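You operate a simulated robot arm through the tools that you are given. There is no shell and no other tool.

You run a simulated robot arm. Do the job below in one go: nothing can be reset, and whatever is moved stays where it is left.

Task
Move the can to the coaster, spray its ring twice, wipe it off.
Fine: black coaster, yellow pad; the pad goes back. Set down upright: can. What is to be rubbed or washed off counts as gone when no trace of it is left.

It is judged by the outcome, as a careful person would: the job done as asked, and still so three seconds after it is handed in. It fails if anything else is knocked over, pushed out of place, dropped, spilled or broken.

Robot
A 7-joint arm with a three-finger gripper, fixed in place. Base frame: the origin is at the foot of the arm, x ahead of it, y to its left, z up; the work surface is at about z = 740. Readings come in mm, rad, newtons and seconds.
Its first joint turns from -2.897 to 2.897 rad. Payload 2.69 kg.
The tool frame sits at the grasp point between the pads (the TCP): z along the fingers, y along the line on which they close. The tips reach 30 mm beyond it. Largest opening 128 mm; the body of the gripper starts 117 mm behind the TCP.
Orientation is told as [roll, pitch, yaw] about the base's x, y, z axes, in that order, counted from this pose: with the fingers straight down and closing along the base's y, the tool's x points along the base's -x, its y along +y and its z along -z.

Tools
- The arm moves only by the tool step_arm. Its argument "motion" is one flat list of numbers, 7 for each row, row after row: the shift along the tool's x, y, z in mm, then the turn, a rotation vector about the tool's x, y, z in rad, then the opening, from 0 (shut) to 1 (fully open). In form: [dx, dy, dz, ax, ay, az, gripper, dx, dy, dz, ax, ay, az, gripper, ...]. A call has 1 to 20 rows; each row is the pose to reach, as a shift and turn from the pose commanded when the call began, along the tool's axes at that moment. Each row takes 0.2 s and may step no farther than 50 mm and 0.15 rad from the row before; otherwise, or with a gripper value out of range, the whole call is refused. Where a pose cannot be reached the arm comes as near as it can. A force on the tool above 40 N (or 10 N above the force at the start of the call, whichever is more), or a blocked arm, ends the call early, and 0.2 s more pass. Each finger halts on what it meets, pressing with about 20 N; the grip force reading is that of the motor and also rises with nothing between the fingers. The clock runs only during rows and for 0.2 s after the last one: add rows that repeat a pose to give the fingers time. It gives the time, the measured TCP pose, the force on the tool (base axes), the opening and the grip force at its end, in the units of the frame above (readings bear some noise), with the torque about the TCP (base axes, N m) and any sound that the robot's microphone picked up.
- Cameras (640 x 400 px; columns grow to the right, rows downward): "scene" is fixed at [407.4, 655.9, 1502.5]; the picture's right is [0.21, 0.98, 0.00], its down [0.51, -0.11, -0.85] and it looks along [-0.83, 0.18, -0.52] (base axes); focal length 214 px, centre (320, 200). "wrist" rides on the gripper at [58, 54, -131] in the tool frame; the picture's right is [-0.68, 0.74, 0.00], its down [-0.62, -0.57, -0.55] and it looks along [-0.40, -0.37, 0.84] (tool axes); focal length 234 px, centre (320, 200). There is no depth. A picture from a camera that has moved, and an enlarged one, comes with that camera's place and axes in the base frame and with its lens. The place of the scene camera against the robot may be out by one fixed shift of up to 18 mm in any direction.
- grab_frame(camera): a new picture of that camera. The clock stands still meanwhile.
- slide_trunk(by): slides the trunk up (or, below 0, down) by that many mm; the arm rides with it, the base frame stays. It gives what a move gives, with no picture.
- close_up(camera, box): a new picture of the part [left, top, right, bottom] of that camera's present view, enlarged. The clock stands still meanwhile.
- job_done(): hands the job in; it is judged then, once.

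Nothing tells you positions but the pictures and the camera data. Unless the task says otherwise, let go and move clear before handing in.

The tools are called after "Emit:" as a command line: name --argument value ..., lists and objects as JSON in quotes. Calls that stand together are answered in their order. step_arm: Moves the arm, as the interface text tells. Its arguments: {"type":"object","properties":{"motion":{"type":"array","items":{"type":"number"}}},"required":["motion"]} The other tools are called the same way: slide_trunk (by) slides the trunk up or down; grab_frame (camera) takes a picture; close_up (camera, box) takes an enlarged picture of a part of a camera's view; job_done () hands the job in.

At the start:

```text
clock: 0.0
tool_pos: [221.7, 689.3, 1250.0]
orientation: [-0.017, 0.005, 0.001]
ft_force: [0.2, -0.6, 0.6]
wrist_torque: [0.03, -0.01, 0.0]
grip_width: 128.0
grasp_force: 0.1
trunk travel left (down, up): [-150.0, 200.0]
```

scene: 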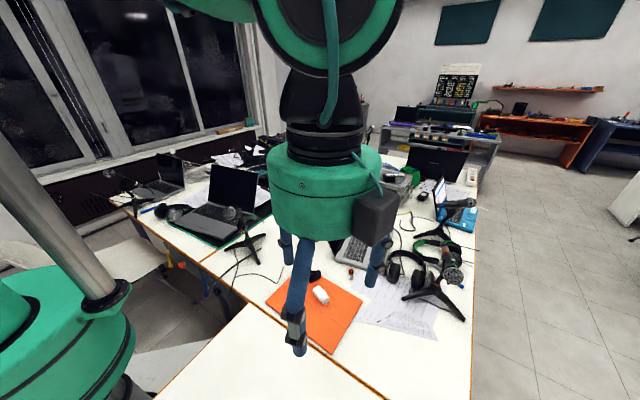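
wrist: 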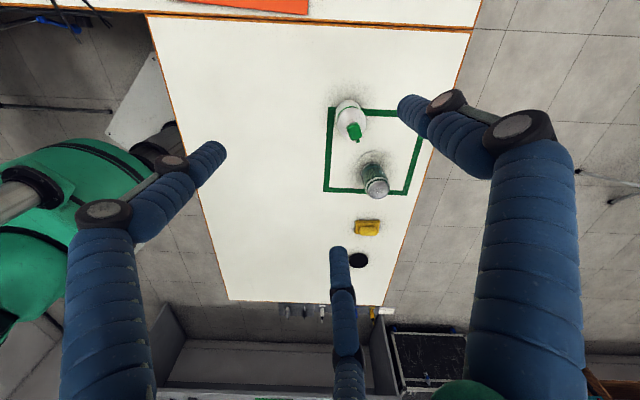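

I see a white work table with a green-outlined area holding a white spray bottle and a can, plus a yellow pad and a black coaster nearer the far end. I'll look closer before moving.

Emit:
close_up --camera "wrist" --box '[300, 80, 460, 180]'

Emit:
close_up --camera "wrist" --box '[300, 140, 460, 240]'

Emit:
close_up --camera "wrist" --box '[290, 190, 450, 290]'

Emit:
close_up --camera "scene" --box '[200, 220, 488, 400]'

```text
4.00 times, centred on (380, 130) of wrist
camera zoom: at [164.4, 745.7, 1379.8], right [0.68, 0.74, -0.02], down [0.62, -0.56, 0.56], along [0.4, -0.39, -0.83], focal length 937 px, centre (80, 480)
```

zoom: 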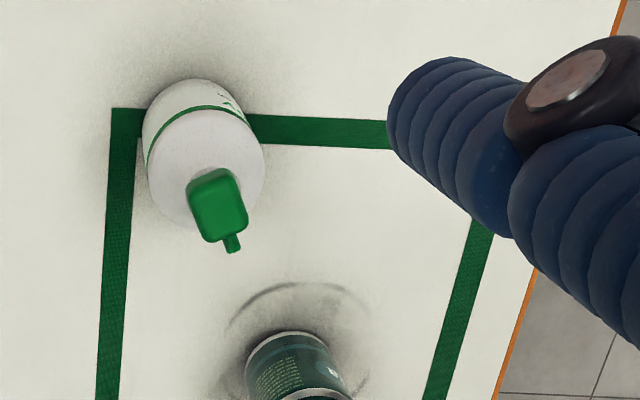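

```text
4.00 times, centred on (380, 190) of wrist
camera zoom: at [164.4, 745.7, 1379.8], right [0.68, 0.74, -0.02], down [0.62, -0.56, 0.56], along [0.4, -0.39, -0.83], focal length 937 px, centre (80, 240)
```

zoom: 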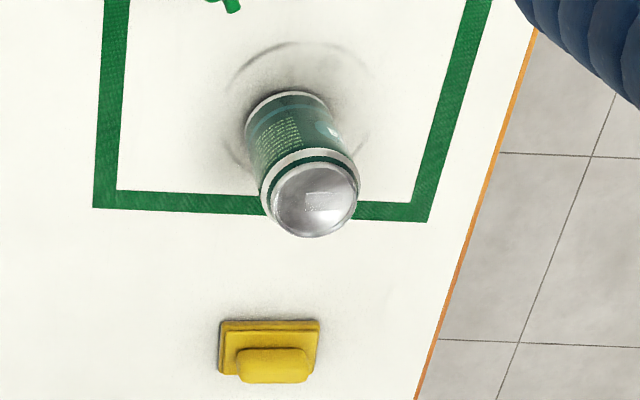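

```text
4.00 times, centred on (370, 240) of wrist
camera zoom: at [164.4, 745.7, 1379.8], right [0.68, 0.74, -0.02], down [0.62, -0.56, 0.56], along [0.4, -0.39, -0.83], focal length 937 px, centre (120, 40)
```

zoom: 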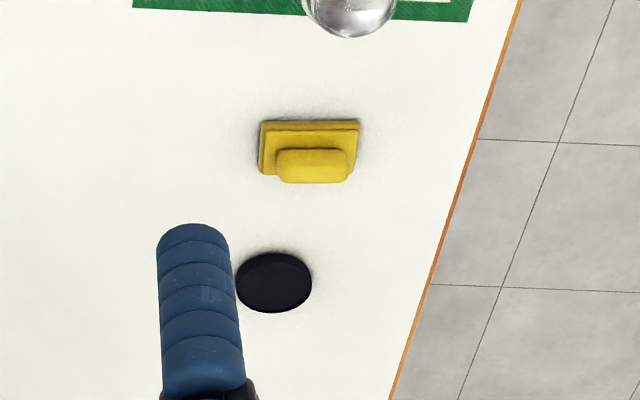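

```text
2.22 times, centred on (344, 310) of scene
camera zoom: at [407.4, 655.9, 1502.5], right [0.21, 0.98, 0.0], down [0.51, -0.11, -0.85], along [-0.83, 0.18, -0.52], focal length 477 px, centre (267, -44)
```

zoom: 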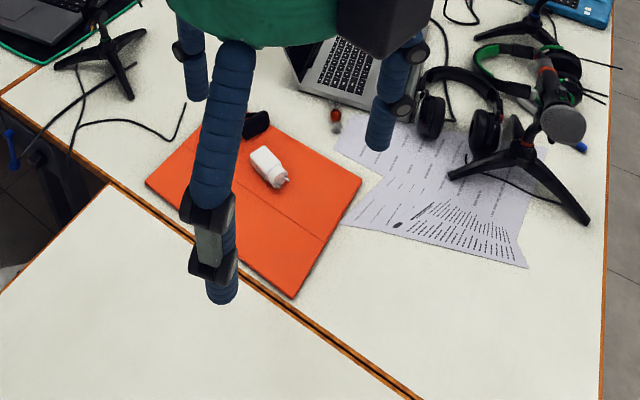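

The objects are in front of the arm: can about (498, 637), bottle about (311, 695) with its nozzle facing the can, pad about (661, 495), coaster about (786, 363). The gripper looks three-fingered in the picture, so I'll first check how it really closes.

Emit:
step_arm --motion '[0, 0, 0, 0, 0, 0, 0.5, 0, 0, 0, 0, 0, 0, 0.5, 0, 0, 0, 0, 0, 0, 0.5]'

Emit:
grab_frame --camera "wrist"

Emit:
grab_frame --camera "scene"

```text
clock: 0.8
tool_pos: [222.0, 690.5, 1249.8]
orientation: [-0.016, 0.003, -0.001]
ft_force: [0.4, -0.4, -1.0]
wrist_torque: [-0.05, -0.05, 0.0]
grip_width: 64.1
grasp_force: 0.1
trunk travel left (down, up): [-150.0, 200.0]
```

```text
taken
camera wrist: at [164.9, 746.1, 1380.3], right [0.68, 0.74, -0.01], down [0.62, -0.56, 0.56], along [0.4, -0.39, -0.83], focal length 234 px, centre (320, 200)
```

wrist: 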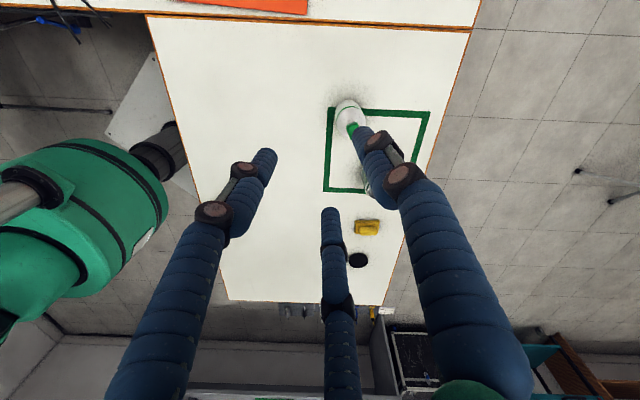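

```text
taken
```

scene: 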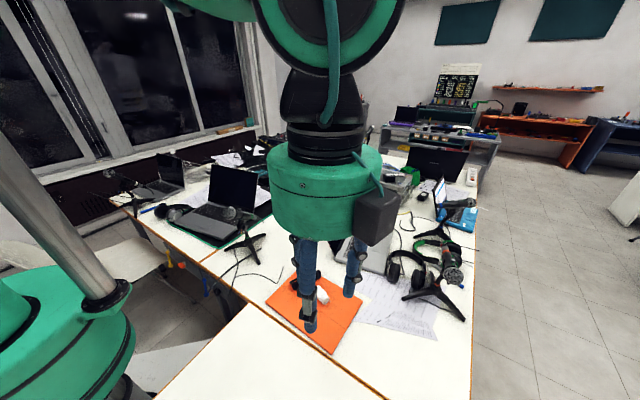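

The gripper shows three fingers closing toward the centre, so I'll treat it as such and keep good clearances. Next I move to a vantage point to view the bottle and the can closely.

Emit:
step_arm --motion '[-10, 22, 40, -0.004, 0, 0, 1, -20, 44, 80, -0.008, 0, 0, 1, -30, 66, 120, -0.012, 0, 0, 1, -40, 88, 160, -0.016, 0, 0, 1, -48, 110, 200, -0.016, 0, 0, 1, -48, 110, 200, -0.016, 0, 0, 1]'

Emit:
grab_frame --camera "wrist"

```text
clock: 2.2
tool_pos: [270.8, 796.4, 1045.5]
orientation: [-0.002, 0.006, 0.0]
ft_force: [-0.9, -0.1, -0.6]
wrist_torque: [-0.07, 0.05, -0.01]
grip_width: 128.1
grasp_force: 0.1
trunk travel left (down, up): [-150.0, 200.0]
```

```text
taken
camera wrist: at [212.4, 850.7, 1176.7], right [0.68, 0.74, 0.0], down [0.62, -0.57, 0.55], along [0.4, -0.37, -0.84], focal length 234 px, centre (320, 200)
```

wrist: 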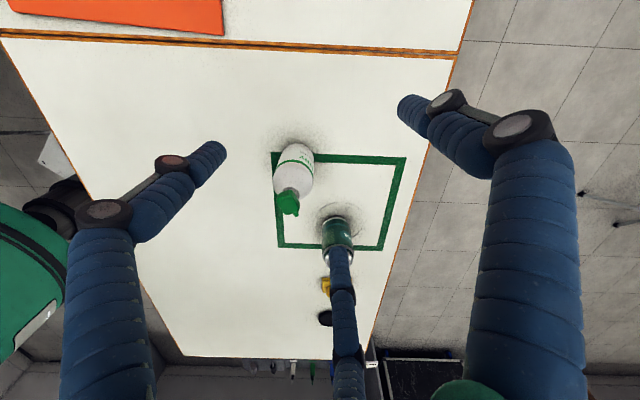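

Emit:
close_up --camera "wrist" --box '[250, 130, 410, 230]'

Emit:
close_up --camera "wrist" --box '[265, 140, 345, 190]'

Emit:
close_up --camera "wrist" --box '[265, 175, 345, 225]'

Emit:
close_up --camera "wrist" --box '[300, 190, 380, 240]'

```text
4.00 times, centred on (330, 180) of wrist
camera zoom: at [212.4, 850.7, 1176.7], right [0.68, 0.74, 0.0], down [0.62, -0.57, 0.55], along [0.4, -0.37, -0.84], focal length 937 px, centre (280, 280)
```

zoom: 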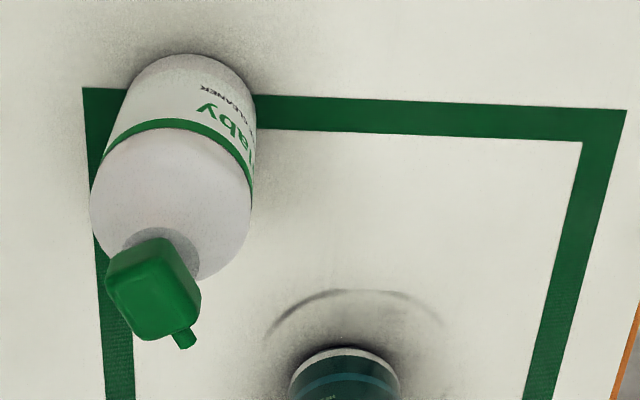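

```text
8.00 times, centred on (305, 165) of wrist
camera zoom: at [212.4, 850.7, 1176.7], right [0.68, 0.74, 0.0], down [0.62, -0.57, 0.55], along [0.4, -0.37, -0.84], focal length 1873 px, centre (440, 480)
```

zoom: 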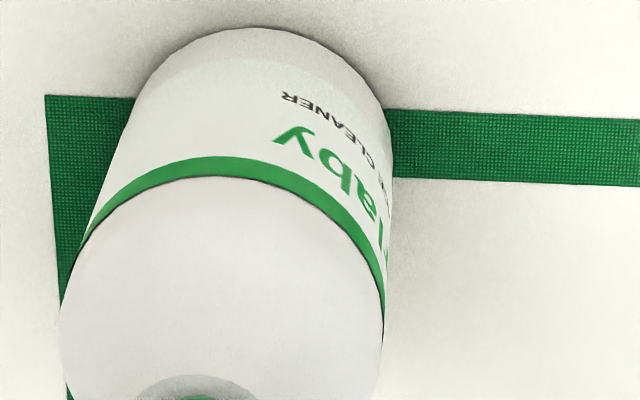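

```text
8.00 times, centred on (305, 200) of wrist
camera zoom: at [212.4, 850.7, 1176.7], right [0.68, 0.74, 0.0], down [0.62, -0.57, 0.55], along [0.4, -0.37, -0.84], focal length 1873 px, centre (440, 200)
```

zoom: 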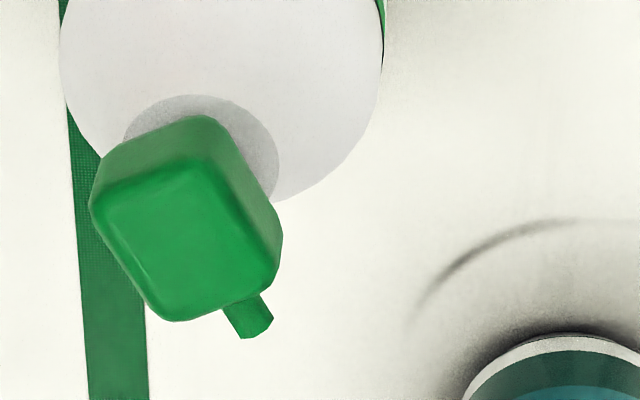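

```text
8.00 times, centred on (340, 215) of wrist
camera zoom: at [212.4, 850.7, 1176.7], right [0.68, 0.74, 0.0], down [0.62, -0.57, 0.55], along [0.4, -0.37, -0.84], focal length 1873 px, centre (160, 80)
```

zoom: 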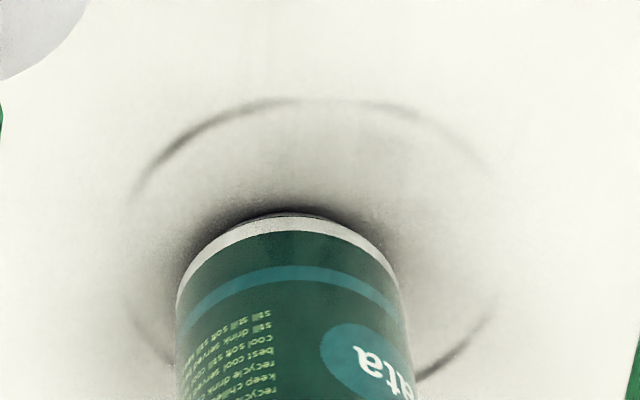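

The bottle is a pump type with a green press head whose nozzle faces the ring; the ring (about 115 mm across) surrounds the can near (501, 648). I'll move above the can next to check its position from overhead.

Emit:
step_arm --motion '[-40, -27, 0, 0, 0, 0, 1, -80, -54, 0, 0, 0, 0, 1, -120, -81, 0, 0, 0, 0, 1, -160, -108, 0, 0, 0, 0, 1, -200, -135, 20, 0, 0, 0, 1, -231, -158, 45, 0, 0, 0, 1, -231, -158, 45, 0, 0, 0, 1]'

Emit:
grab_frame --camera "wrist"

Emit:
close_up --camera "wrist" --box '[240, 60, 400, 160]'

Emit:
close_up --camera "wrist" --box '[270, 150, 430, 250]'

```text
refused: row 5 steps farther than a row can; nothing moved
```

```text
taken
camera wrist: at [212.4, 850.7, 1176.7], right [0.68, 0.74, 0.0], down [0.62, -0.57, 0.55], along [0.4, -0.37, -0.84], focal length 234 px, centre (320, 200)
```

wrist: 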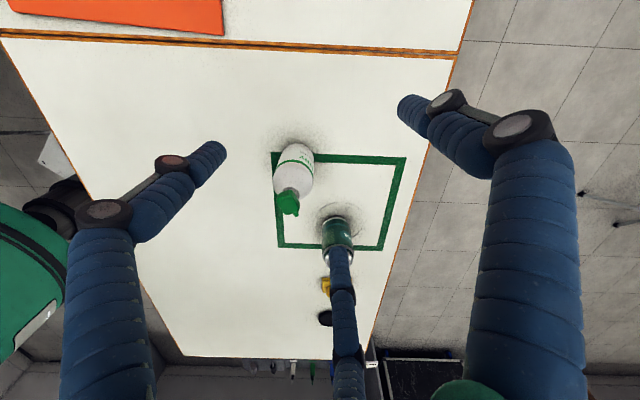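

```text
4.00 times, centred on (320, 110) of wrist
camera zoom: at [212.4, 850.7, 1176.7], right [0.68, 0.74, 0.0], down [0.62, -0.57, 0.55], along [0.4, -0.37, -0.84], focal length 937 px, centre (320, 560)
```

zoom: 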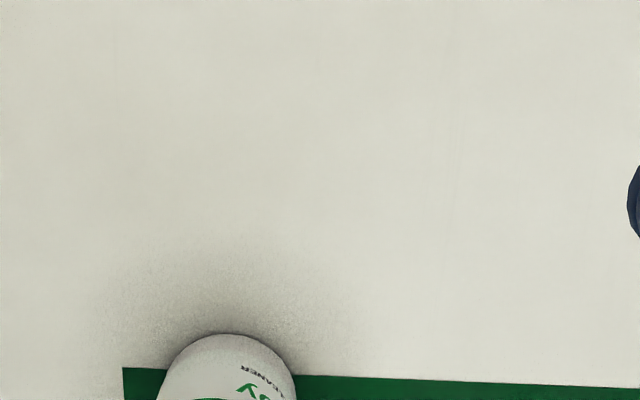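

```text
4.00 times, centred on (350, 200) of wrist
camera zoom: at [212.4, 850.7, 1176.7], right [0.68, 0.74, 0.0], down [0.62, -0.57, 0.55], along [0.4, -0.37, -0.84], focal length 937 px, centre (200, 200)
```

zoom: 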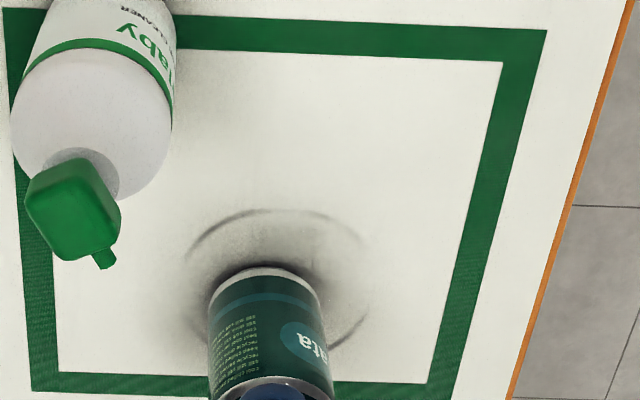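

That call was refused because one row was slightly too long, and nothing moved. I'll repeat it with smaller steps toward a point above the can.

Emit:
step_arm --motion '[-35, -24, 0, 0, 0, 0, 1, -70, -48, 0, 0, 0, 0, 1, -105, -72, 0, 0, 0, 0, 1, -140, -96, 0, 0, 0, 0, 1, -175, -120, 10, 0, 0, 0, 1, -205, -140, 30, 0, 0, 0, 1, -231, -158, 45, 0, 0, 0, 1, -231, -158, 45, 0, 0, 0, 1]'

Emit:
grab_frame --camera "wrist"

Emit:
close_up --camera "wrist" --box '[240, 60, 400, 160]'

Emit:
close_up --camera "wrist" --box '[240, 150, 400, 250]'

```text
clock: 4.0
tool_pos: [502.3, 638.3, 1000.7]
orientation: [0.0, 0.004, -0.001]
ft_force: [1.4, -0.1, -0.8]
wrist_torque: [0.03, 0.04, -0.04]
grip_width: 128.0
grasp_force: 0.0
trunk travel left (down, up): [-150.0, 200.0]
```

```text
taken
camera wrist: at [444.1, 691.8, 1132.3], right [0.68, 0.74, 0.0], down [0.62, -0.57, 0.55], along [0.4, -0.37, -0.84], focal length 234 px, centre (320, 200)
```

wrist: 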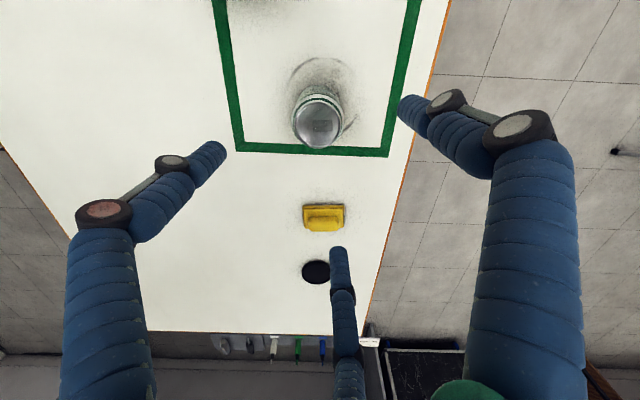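

```text
4.00 times, centred on (320, 110) of wrist
camera zoom: at [444.1, 691.8, 1132.3], right [0.68, 0.74, 0.0], down [0.62, -0.57, 0.55], along [0.4, -0.37, -0.84], focal length 937 px, centre (320, 560)
```

zoom: 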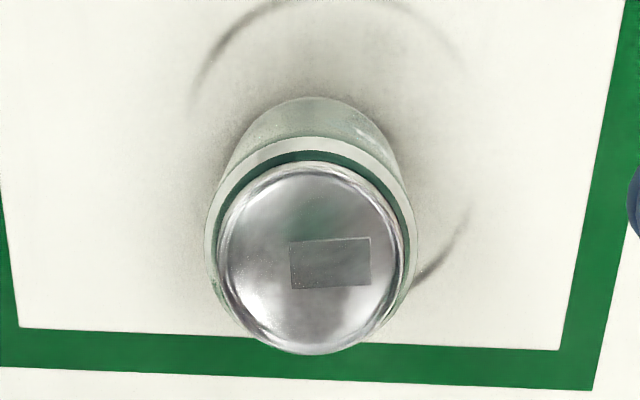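

```text
4.00 times, centred on (320, 200) of wrist
camera zoom: at [444.1, 691.8, 1132.3], right [0.68, 0.74, 0.0], down [0.62, -0.57, 0.55], along [0.4, -0.37, -0.84], focal length 937 px, centre (320, 200)
```

zoom: 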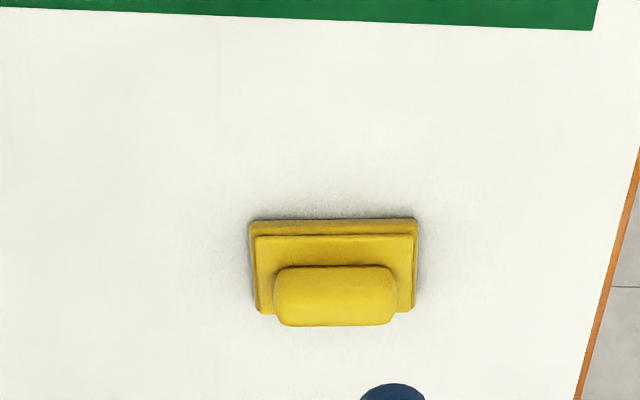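

The can's axis is about (498, 638), with its top near z = 855. I'll descend straight over it with open fingers to mid-height.

Emit:
step_arm --motion '[4, 0, 40, 0, 0, 0, 1, 4, 0, 80, 0, 0, 0, 1, 4, 0, 120, 0, 0, 0, 1, 4, 0, 160, 0, 0, 0, 1, 4, 0, 200, 0, 0, 0, 1, 4, 0, 200, 0, 0, 0, 1]'

Emit:
grab_frame --camera "wrist"

```text
clock: 5.4
tool_pos: [495.6, 638.5, 801.6]
orientation: [-0.002, 0.005, 0.002]
ft_force: [0.2, 0.7, -0.2]
wrist_torque: [-0.06, -0.01, -0.02]
grip_width: 128.0
grasp_force: 0.0
trunk travel left (down, up): [-150.0, 200.0]
```

```text
taken
camera wrist: at [438.5, 692.5, 931.8], right [0.68, 0.74, 0.0], down [0.62, -0.57, 0.55], along [0.4, -0.37, -0.84], focal length 234 px, centre (320, 200)
```

wrist: 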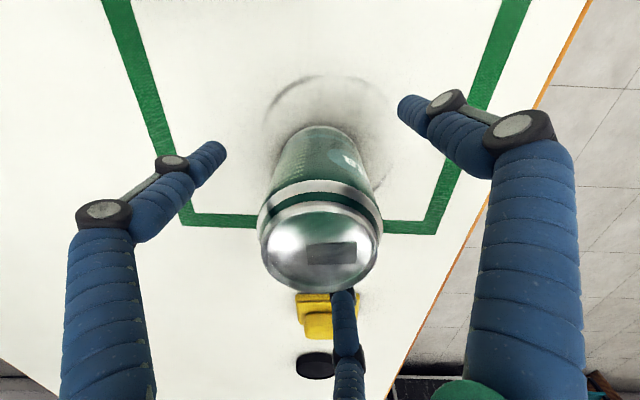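

The can sits centred between the fingers. I'll close on it gradually.

Emit:
step_arm --motion '[0, 0, 0, 0, 0, 0, 0.7, 0, 0, 0, 0, 0, 0, 0.55, 0, 0, 0, 0, 0, 0, 0.48, 0, 0, 0, 0, 0, 0, 0.45, 0, 0, 0, 0, 0, 0, 0.45]'

Emit:
grab_frame --camera "wrist"

```text
clock: 6.6
tool_pos: [496.7, 638.3, 800.5]
orientation: [0.0, 0.005, -0.001]
ft_force: [0.9, -0.5, 1.8]
wrist_torque: [-0.01, -0.05, 0.04]
grip_width: 64.4
grasp_force: 19.9
trunk travel left (down, up): [-150.0, 200.0]
```

```text
taken
camera wrist: at [438.3, 692.2, 932.7], right [0.68, 0.74, 0.0], down [0.62, -0.57, 0.55], along [0.4, -0.37, -0.84], focal length 234 px, centre (320, 200)
```

wrist: 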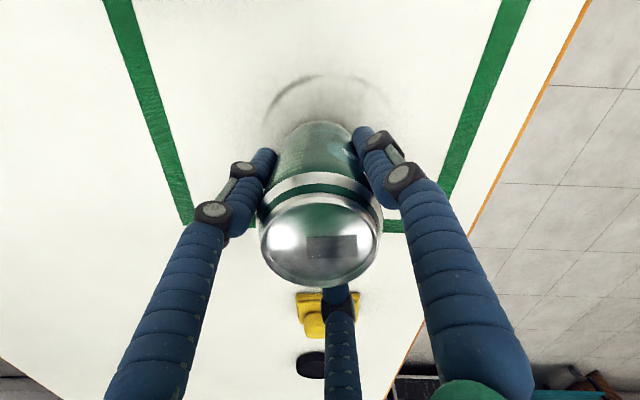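

The can is held at 64 mm width with 20 N. I'll lift it smoothly and check.

Emit:
step_arm --motion '[0, 0, -8, 0, 0, 0, 0.45, 0, 0, -25, 0, 0, 0, 0.45, 0, 0, -50, 0, 0, 0, 0.45, 0, 0, -75, 0, 0, 0, 0.45, 0, 0, -100, 0, 0, 0, 0.45, 0, 0, -120, 0, 0, 0, 0.45, 0, 0, -120, 0, 0, 0, 0.45]'

Emit:
grab_frame --camera "wrist"

Emit:
close_up --camera "wrist" --box '[240, 150, 400, 250]'

Emit:
close_up --camera "wrist" --box '[240, 210, 400, 310]'

```text
clock: 8.2
tool_pos: [494.4, 638.4, 921.3]
orientation: [0.0, 0.007, 0.002]
ft_force: [-0.4, 0.1, -1.9]
wrist_torque: [0.02, 0.01, -0.03]
grip_width: 64.5
grasp_force: 20.2
trunk travel left (down, up): [-150.0, 200.0]
```

```text
taken
camera wrist: at [437.9, 692.2, 1052.4], right [0.68, 0.74, 0.0], down [0.62, -0.57, 0.55], along [0.4, -0.37, -0.84], focal length 234 px, centre (320, 200)
```

wrist: 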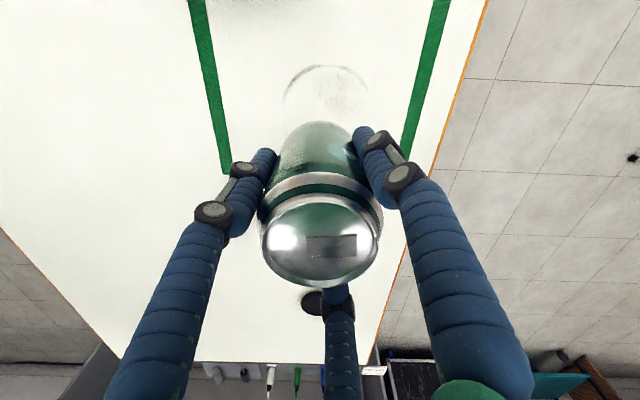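

```text
4.00 times, centred on (320, 200) of wrist
camera zoom: at [437.9, 692.2, 1052.4], right [0.68, 0.74, 0.0], down [0.62, -0.57, 0.55], along [0.4, -0.37, -0.84], focal length 937 px, centre (320, 200)
```

zoom: 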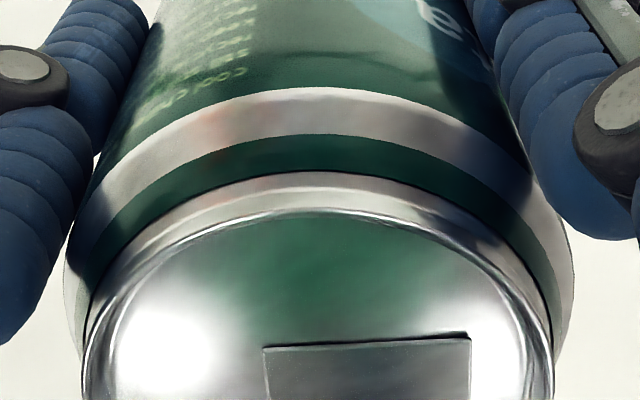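

```text
4.00 times, centred on (320, 260) of wrist
camera zoom: at [437.9, 692.2, 1052.4], right [0.68, 0.74, 0.0], down [0.62, -0.57, 0.55], along [0.4, -0.37, -0.84], focal length 937 px, centre (320, -40)
```

zoom: 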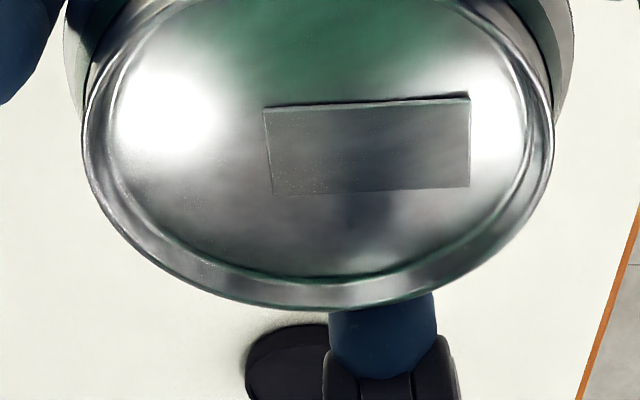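

The can is up and steady. I'll carry it over toward the coaster at this height and then refine its position from there.

Emit:
step_arm --motion '[-12, -11, 0, 0, 0, 0, 0.45, -38, -36, 0, 0, 0, 0, 0.45, -66, -62, 0, 0, 0, 0, 0.45, -94, -89, 0, 0, 0, 0, 0.45, -122, -115, 0, 0, 0, 0, 0.45, -150, -142, 0, 0, 0, 0, 0.45, -178, -168, 0, 0, 0, 0, 0.45, -206, -195, 0, 0, 0, 0, 0.45, -234, -221, 0, 0, 0, 0, 0.45, -262, -248, 0, 0, 0, 0, 0.45, -280, -265, 0, 0, 0, 0, 0.45, -288, -272, 0, 0, 0, 0, 0.45, -288, -272, 0, 0, 0, 0, 0.45, -288, -272, 0, 0, 0, 0, 0.45]'

Emit:
grab_frame --camera "wrist"

Emit:
close_up --camera "wrist" --box '[240, 50, 400, 150]'

```text
clock: 11.2
tool_pos: [784.5, 365.7, 920.4]
orientation: [0.0, 0.005, 0.0]
ft_force: [0.2, -0.3, -2.1]
wrist_torque: [0.02, 0.02, -0.01]
grip_width: 64.5
grasp_force: 19.7
trunk travel left (down, up): [-150.0, 200.0]
```

```text
taken
camera wrist: at [725.8, 420.0, 1051.3], right [0.68, 0.74, 0.0], down [0.62, -0.57, 0.55], along [0.4, -0.37, -0.84], focal length 234 px, centre (320, 200)
```

wrist: 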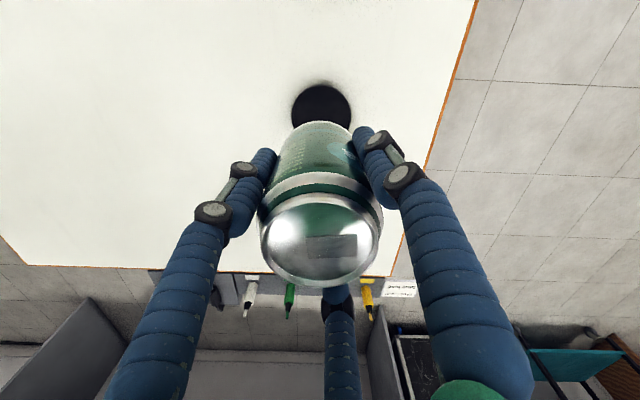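

```text
4.00 times, centred on (320, 100) of wrist
camera zoom: at [725.8, 420.0, 1051.3], right [0.68, 0.74, 0.0], down [0.62, -0.57, 0.55], along [0.4, -0.37, -0.84], focal length 937 px, centre (320, 600)
```

zoom: 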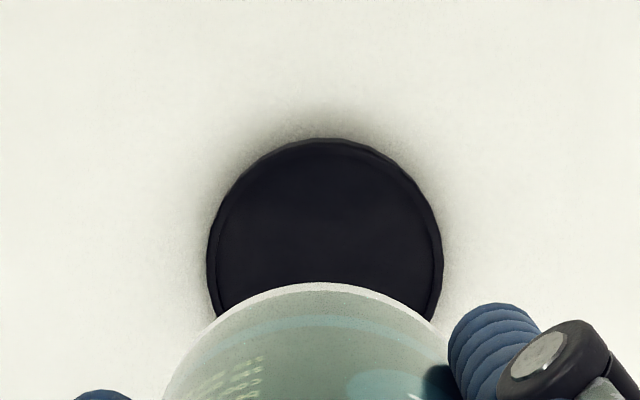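

The coaster (about 75 mm across) is near (779, 372), so I'm about 8 mm off. I'll shift over it and descend part of the way to recheck.

Emit:
step_arm --motion '[5.5, 6.3, 15, 0, 0, 0, 0.45, 5.5, 6.3, 40, 0, 0, 0, 0.45, 5.5, 6.3, 65, 0, 0, 0, 0.45, 5.5, 6.3, 80, 0, 0, 0, 0.45, 5.5, 6.3, 80, 0, 0, 0, 0.45, 5.5, 6.3, 80, 0, 0, 0, 0.45]'

Emit:
grab_frame --camera "wrist"

Emit:
close_up --camera "wrist" --box '[240, 70, 400, 170]'

```text
clock: 12.6
tool_pos: [777.7, 372.8, 841.1]
orientation: [0.0, 0.006, -0.001]
ft_force: [0.1, -0.7, -1.9]
wrist_torque: [-0.02, 0.02, -0.02]
grip_width: 64.9
grasp_force: 20.1
trunk travel left (down, up): [-150.0, 200.0]
```

```text
taken
camera wrist: at [720.0, 426.7, 971.8], right [0.68, 0.74, 0.0], down [0.62, -0.57, 0.55], along [0.4, -0.37, -0.84], focal length 234 px, centre (320, 200)
```

wrist: 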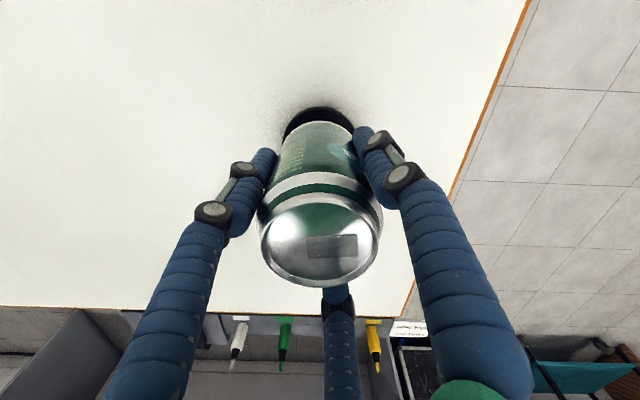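

```text
4.00 times, centred on (320, 120) of wrist
camera zoom: at [720.0, 426.7, 971.8], right [0.68, 0.74, 0.0], down [0.62, -0.57, 0.55], along [0.4, -0.37, -0.84], focal length 937 px, centre (320, 520)
```

zoom: 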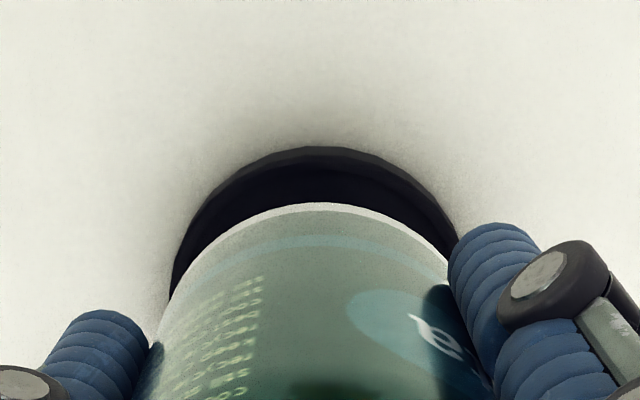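

The can is now aligned with the coaster within about 1 mm. I'll lower it gently in small steps, watching the force.

Emit:
step_arm --motion '[-0.8, -1, 8, 0, 0, 0, 0.45, -0.8, -1, 16, 0, 0, 0, 0.45, -0.8, -1, 23, 0, 0, 0, 0.45, -0.8, -1, 28, 0, 0, 0, 0.45, -0.8, -1, 28, 0, 0, 0, 0.45]'

Emit:
close_up --camera "wrist" --box '[240, 70, 400, 170]'

```text
clock: 13.8
tool_pos: [779.7, 371.9, 813.1]
orientation: [0.001, 0.004, 0.001]
ft_force: [-4.0, -1.2, 9.5]
wrist_torque: [-0.04, 0.29, 0.0]
grip_width: 64.3
grasp_force: 20.0
trunk travel left (down, up): [-150.0, 200.0]
```

```text
4.00 times, centred on (320, 120) of wrist
camera zoom: at [720.5, 425.6, 945.1], right [0.68, 0.74, 0.0], down [0.62, -0.57, 0.55], along [0.4, -0.37, -0.84], focal length 937 px, centre (320, 520)
```

zoom: 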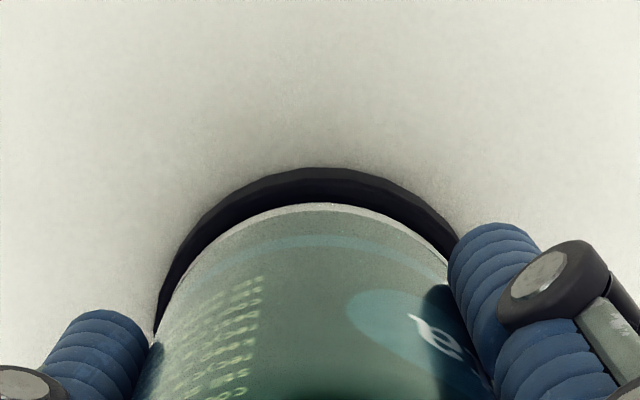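

I feel contact (about 10 N), so the can stands on the coaster. I'll relax the pressure slightly and open gently.

Emit:
step_arm --motion '[0, 0, -0.7, 0, 0, 0, 0.45, 0, 0, -0.7, 0, 0, 0, 0.5, 0, 0, -0.7, 0, 0, 0, 0.54, 0, 0, -0.7, 0, 0, 0, 0.65, 0, 0, -0.7, 0, 0, 0, 0.8, 0, 0, -0.7, 0, 0, 0, 1, 0, 0, -0.7, 0, 0, 0, 1]'

Emit:
grab_frame --camera "wrist"

Emit:
close_up --camera "wrist" --box '[240, 70, 400, 170]'

```text
clock: 15.4
tool_pos: [777.3, 370.4, 813.8]
orientation: [-0.001, 0.004, -0.001]
ft_force: [0.0, 0.6, 0.9]
wrist_torque: [-0.02, -0.02, -0.02]
grip_width: 127.8
grasp_force: 0.0
trunk travel left (down, up): [-150.0, 200.0]
```

```text
taken
camera wrist: at [720.4, 425.5, 944.5], right [0.68, 0.74, 0.0], down [0.62, -0.57, 0.55], along [0.4, -0.37, -0.84], focal length 234 px, centre (320, 200)
```

wrist: 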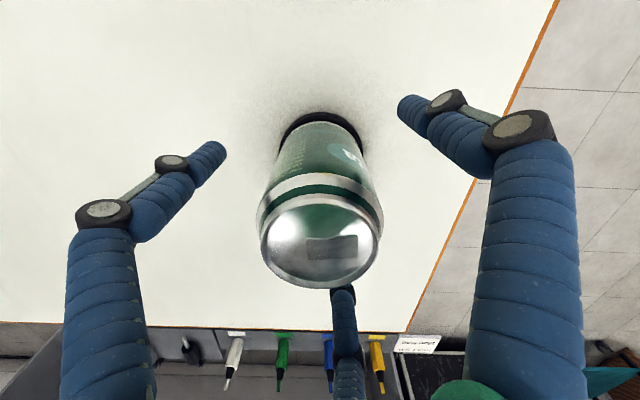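

```text
4.00 times, centred on (320, 120) of wrist
camera zoom: at [720.4, 425.5, 944.5], right [0.68, 0.74, 0.0], down [0.62, -0.57, 0.55], along [0.4, -0.37, -0.84], focal length 937 px, centre (320, 520)
```

zoom: 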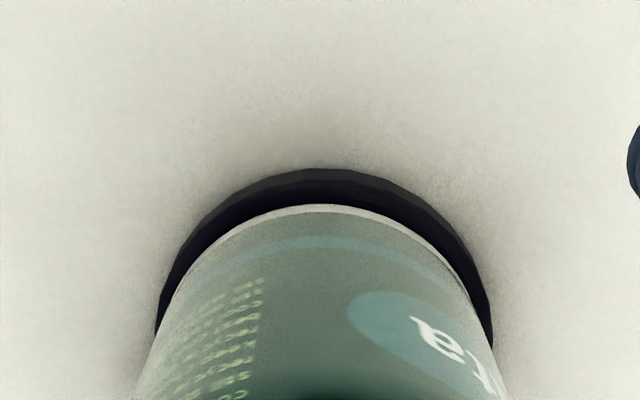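

The can stands centred on the coaster. I'll rise straight up clear of it, then go look at the ring and bottle.

Emit:
step_arm --motion '[0, 0, -30, 0, 0, 0, 1, 0, 0, -70, 0, 0, 0, 1, 0, 0, -110, 0, 0, 0, 1, 0, 0, -150, 0, 0, 0, 1, 0, 0, -190, 0, 0, 0, 1, 30, 25, -210, 0, 0, 0, 1, 60, 50, -230, 0, 0, 0, 1, 60, 50, -230, 0, 0, 0, 1]'

Emit:
grab_frame --camera "wrist"

Emit:
close_up --camera "wrist" --box '[240, 80, 400, 180]'

```text
clock: 17.2
tool_pos: [718.8, 422.1, 1044.9]
orientation: [-0.002, 0.003, -0.001]
ft_force: [0.1, 0.4, 0.5]
wrist_torque: [-0.02, -0.09, -0.02]
grip_width: 128.2
grasp_force: 0.0
trunk travel left (down, up): [-150.0, 200.0]
```

```text
taken
camera wrist: at [660.7, 476.2, 1176.2], right [0.68, 0.74, 0.0], down [0.62, -0.56, 0.55], along [0.4, -0.37, -0.84], focal length 234 px, centre (320, 200)
```

wrist: 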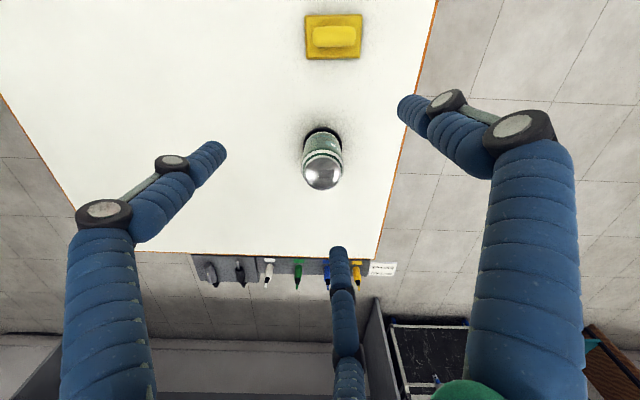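

```text
4.00 times, centred on (320, 130) of wrist
camera zoom: at [660.7, 476.2, 1176.2], right [0.68, 0.74, 0.0], down [0.62, -0.56, 0.55], along [0.4, -0.37, -0.84], focal length 937 px, centre (320, 480)
```

zoom: 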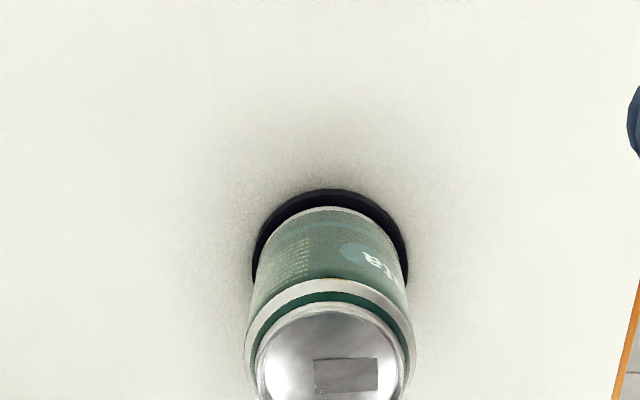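

The can stands upright on the coaster. While here, I'll record the pad's exact place and angle so I can put it back.

Emit:
close_up --camera "wrist" --box '[256, 0, 416, 100]'

Emit:
close_up --camera "wrist" --box '[296, 5, 376, 55]'

```text
4.00 times, centred on (336, 50) of wrist
camera zoom: at [660.7, 476.2, 1176.2], right [0.68, 0.74, 0.0], down [0.62, -0.56, 0.55], along [0.4, -0.37, -0.84], focal length 937 px, centre (256, 800)
```

zoom: 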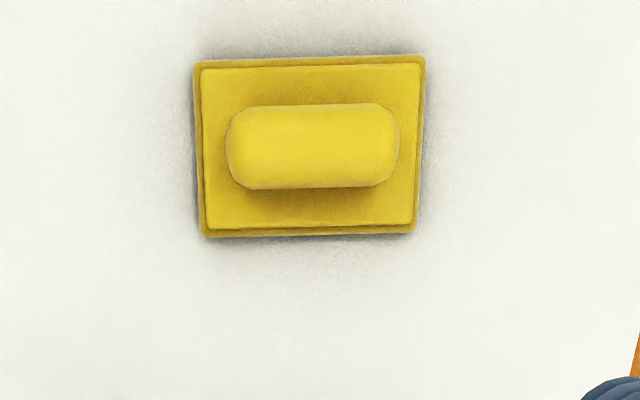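

```text
8.00 times, centred on (336, 30) of wrist
camera zoom: at [660.7, 476.2, 1176.2], right [0.68, 0.74, 0.0], down [0.62, -0.56, 0.55], along [0.4, -0.37, -0.84], focal length 1873 px, centre (192, 1560)
```

zoom: 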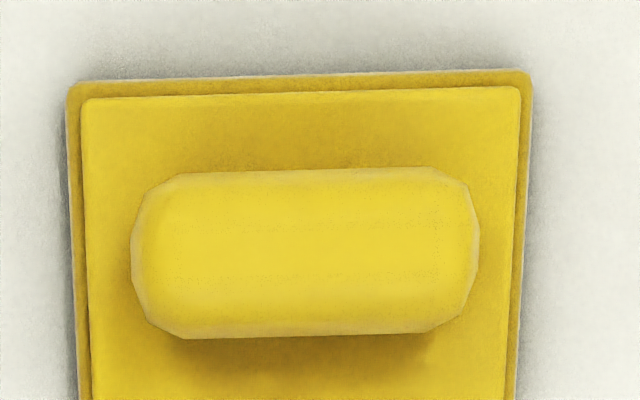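

The pad is centred about (663, 500) with its 62 x 25 mm grip running at about 48.7° in the base frame. Now I fly back to beside the bottle at a safe height.

Emit:
step_arm --motion '[30, 21, 0, 0, 0, 0, 1, 65, 46, 0, 0, 0, 0, 1, 103, 73, 0, 0, 0, 0, 1, 141, 100, 0, 0, 0, 0, 1, 179, 126, 0, 0, 0, 0, 1, 217, 153, 0, 0, 0, 0, 1, 255, 180, 0, 0, 0, 0, 1, 293, 207, 0, 0, 0, 0, 1, 331, 234, 0, 0, 0, 0, 1, 369, 261, 0, 0, 0, 0, 1, 407, 287, 0, 0, 0, 0, 1, 445, 314, 0, 0, 0, 0, 1, 470, 332, 0, 0, 0, 0, 1, 480, 339, 0, 0, 0, 0, 1, 480, 339, 0, 0, 0, 0, 1]'

Emit:
grab_frame --camera "wrist"

Emit:
close_up --camera "wrist" --box '[240, 80, 400, 180]'

Emit:
close_up --camera "wrist" --box '[280, 170, 440, 270]'

```text
clock: 20.4
tool_pos: [238.7, 761.2, 1044.5]
orientation: [-0.001, 0.005, 0.001]
ft_force: [-0.1, -0.2, -0.2]
wrist_torque: [0.02, -0.05, -0.03]
grip_width: 127.9
grasp_force: 0.0
trunk travel left (down, up): [-150.0, 200.0]
```

```text
taken
camera wrist: at [181.5, 815.0, 1176.1], right [0.68, 0.74, 0.0], down [0.62, -0.57, 0.55], along [0.4, -0.37, -0.84], focal length 234 px, centre (320, 200)
```

wrist: 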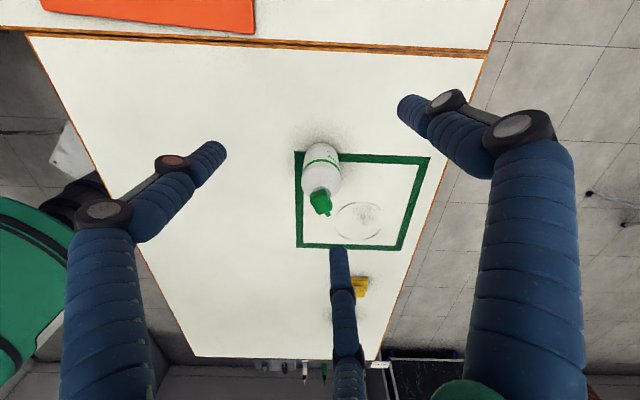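

```text
4.00 times, centred on (320, 130) of wrist
camera zoom: at [181.5, 815.0, 1176.1], right [0.68, 0.74, 0.0], down [0.62, -0.57, 0.55], along [0.4, -0.37, -0.84], focal length 937 px, centre (320, 480)
```

zoom: 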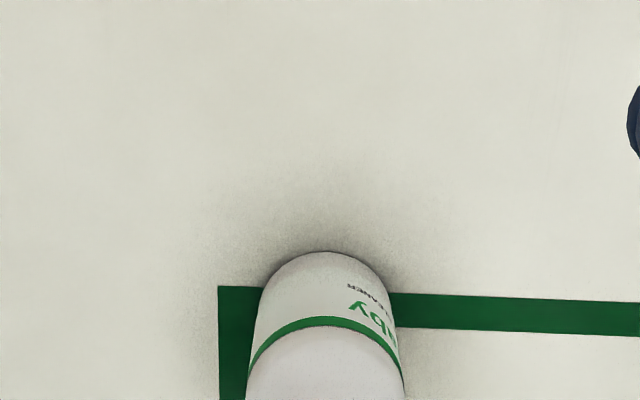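

```text
4.00 times, centred on (360, 220) of wrist
camera zoom: at [181.5, 815.0, 1176.1], right [0.68, 0.74, 0.0], down [0.62, -0.57, 0.55], along [0.4, -0.37, -0.84], focal length 937 px, centre (160, 120)
```

zoom: 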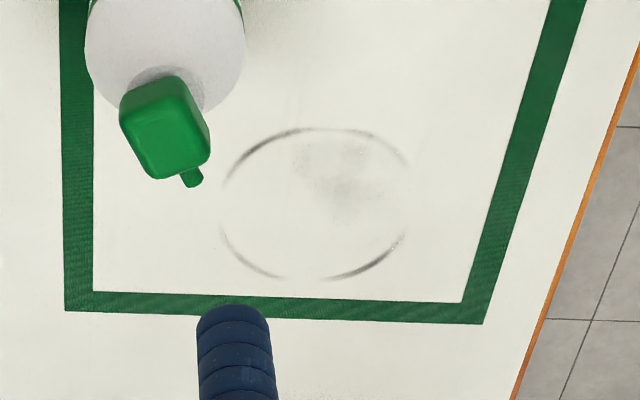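

The ring is now fully visible: centre about (496, 649), about 115 mm across. I'll tilt the wrist camera up to inspect the pump head and its nozzle from the side.

Emit:
step_arm --motion '[0, 0, 10, -0.068, 0.074, 0, 1, 0, 0, 20, -0.135, 0.147, 0, 1, 0, 0, 30, -0.203, 0.221, 0, 1, 0, 0, 40, -0.271, 0.294, 0, 1, 0, 0, 50, -0.338, 0.368, 0, 1, 0, 0, 50, -0.338, 0.368, 0, 1]'

Emit:
grab_frame --camera "wrist"

Emit:
close_up --camera "wrist" --box '[240, 100, 400, 200]'

Emit:
close_up --camera "wrist" --box '[240, 160, 400, 260]'

```text
clock: 21.8
tool_pos: [240.9, 760.7, 995.3]
orientation: [0.355, 0.366, 0.065]
ft_force: [0.0, 0.3, 0.2]
wrist_torque: [0.02, 0.03, 0.0]
grip_width: 128.0
grasp_force: 0.1
trunk travel left (down, up): [-150.0, 200.0]
```

```text
taken
camera wrist: at [235.4, 765.7, 1148.8], right [0.68, 0.74, 0.0], down [0.73, -0.67, 0.08], along [0.05, -0.05, -1.0], focal length 234 px, centre (320, 200)
```

wrist: 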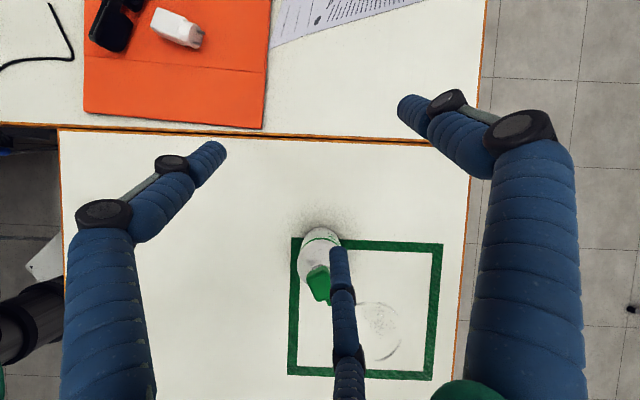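

```text
4.00 times, centred on (320, 150) of wrist
camera zoom: at [235.4, 765.7, 1148.8], right [0.68, 0.74, 0.0], down [0.73, -0.67, 0.08], along [0.05, -0.05, -1.0], focal length 937 px, centre (320, 400)
```

zoom: 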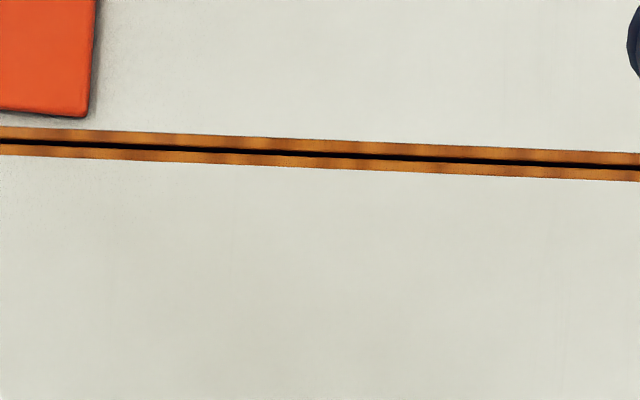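

```text
4.00 times, centred on (320, 210) of wrist
camera zoom: at [235.4, 765.7, 1148.8], right [0.68, 0.74, 0.0], down [0.73, -0.67, 0.08], along [0.05, -0.05, -1.0], focal length 937 px, centre (320, 160)
```

zoom: 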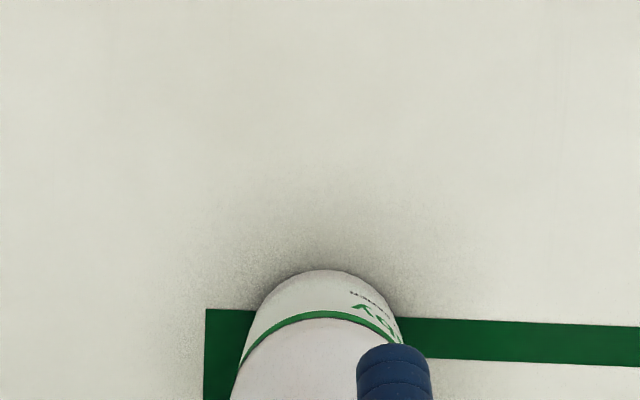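

I tilted the wrong way (the camera's picture is mounted upside down), so it now looks straight down; nothing was touched. I'll tilt back the other way to see the bottle from the side.

Emit:
step_arm --motion '[0, 0, 0, 0.088, -0.096, 0, 1, 0, 0, 0, 0.176, -0.191, 0, 1, 0, 0, 0, 0.264, -0.287, 0, 1, 0, 0, 0, 0.352, -0.383, 0, 1, 0, 0, 0, 0.44, -0.478, 0, 1, 0, 0, 0, 0.528, -0.574, 0, 1, 0, 0, 0, 0.616, -0.67, 0, 1, 0, 0, 0, 0.677, -0.736, 0, 1, 0, 0, 0, 0.677, -0.736, 0, 1]'

Emit:
grab_frame --camera "wrist"

Emit:
close_up --camera "wrist" --box '[240, 100, 400, 200]'

Emit:
close_up --camera "wrist" --box '[240, 160, 400, 260]'

```text
clock: 23.8
tool_pos: [243.7, 759.9, 1000.8]
orientation: [-0.35, -0.357, 0.056]
ft_force: [1.2, -0.1, -0.2]
wrist_torque: [0.02, 0.0, 0.0]
grip_width: 128.0
grasp_force: 0.1
trunk travel left (down, up): [-150.0, 200.0]
```

```text
taken
camera wrist: at [147.8, 850.9, 1077.0], right [0.68, 0.73, 0.0], down [0.35, -0.32, 0.88], along [0.64, -0.6, -0.48], focal length 234 px, centre (320, 200)
```

wrist: 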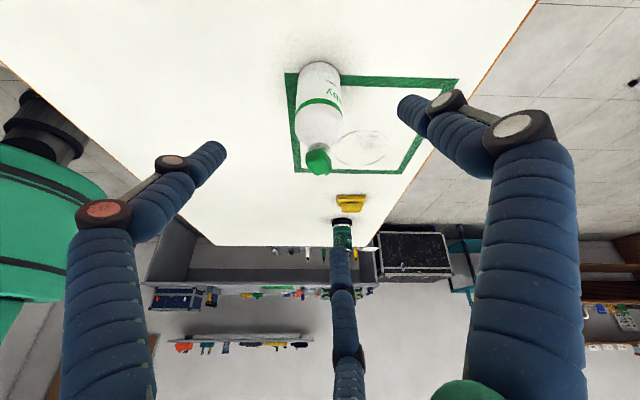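

```text
4.00 times, centred on (320, 150) of wrist
camera zoom: at [147.8, 850.9, 1077.0], right [0.68, 0.73, 0.0], down [0.35, -0.32, 0.88], along [0.64, -0.6, -0.48], focal length 937 px, centre (320, 400)
```

zoom: 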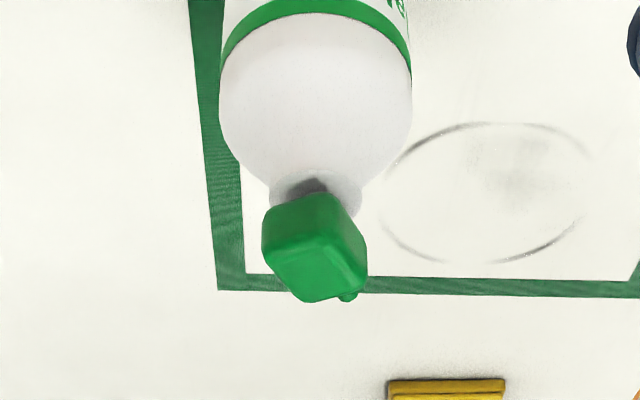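

```text
4.00 times, centred on (320, 210) of wrist
camera zoom: at [147.8, 850.9, 1077.0], right [0.68, 0.73, 0.0], down [0.35, -0.32, 0.88], along [0.64, -0.6, -0.48], focal length 937 px, centre (320, 160)
```

zoom: 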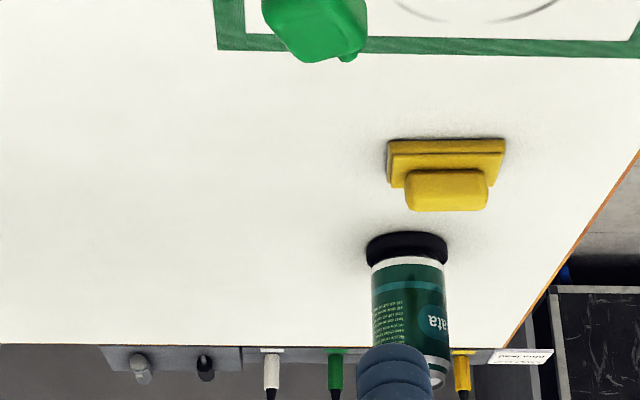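

From here the bottle shows a rounded body, a collar and a boxy green press head with the nozzle just beyond. I want a true side view of the head, so I'll swing around to the bottle's +y side at the same height.

Emit:
step_arm --motion '[-10.3, 3.6, 2.8, 0.0447, 0.0411, 0.1111, 1, -20.5, 7.2, 5.6, 0.0893, 0.0822, 0.2222, 1, -30.8, 10.8, 8.4, 0.134, 0.1233, 0.3333, 1, -41, 14.4, 11.2, 0.1787, 0.1644, 0.4444, 1, -51.3, 18, 13.9, 0.2233, 0.2056, 0.5556, 1, -61.5, 21.6, 16.7, 0.268, 0.2467, 0.6667, 1, -71.8, 25.2, 19.5, 0.3127, 0.2878, 0.7778, 1, -82, 28.8, 22.3, 0.3573, 0.3289, 0.8889, 1, -92.3, 32.4, 25.1, 0.402, 0.37, 1.0, 1, -92.3, 32.4, 25.1, 0.402, 0.37, 1.0, 1]'

Emit:
grab_frame --camera "wrist"

Emit:
close_up --camera "wrist" --box '[240, 100, 400, 200]'

```text
clock: 26.0
tool_pos: [337.9, 788.5, 995.0]
orientation: [-0.359, -0.36, -1.073]
ft_force: [1.0, -0.4, -0.9]
wrist_torque: [-0.02, 0.02, -0.02]
grip_width: 128.0
grasp_force: 0.0
trunk travel left (down, up): [-150.0, 200.0]
```

```text
taken
camera wrist: at [378.0, 914.8, 1071.4], right [0.95, -0.31, 0.0], down [-0.14, -0.45, 0.88], along [-0.27, -0.84, -0.47], focal length 234 px, centre (320, 200)
```

wrist: 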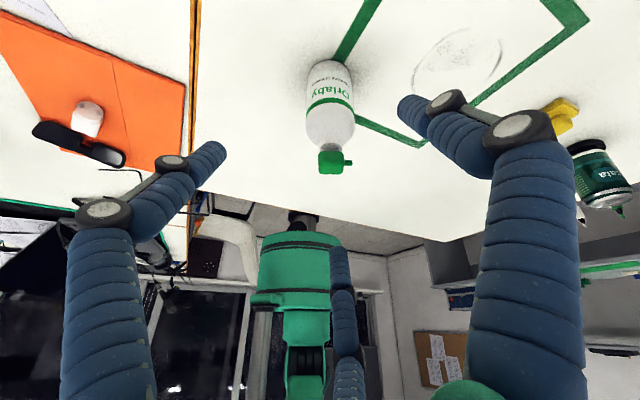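

```text
4.00 times, centred on (320, 150) of wrist
camera zoom: at [378.0, 914.8, 1071.4], right [0.95, -0.31, 0.0], down [-0.14, -0.45, 0.88], along [-0.27, -0.84, -0.47], focal length 937 px, centre (320, 400)
```

zoom: 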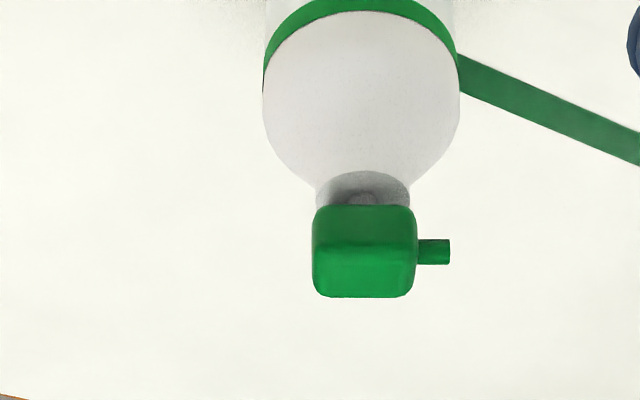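

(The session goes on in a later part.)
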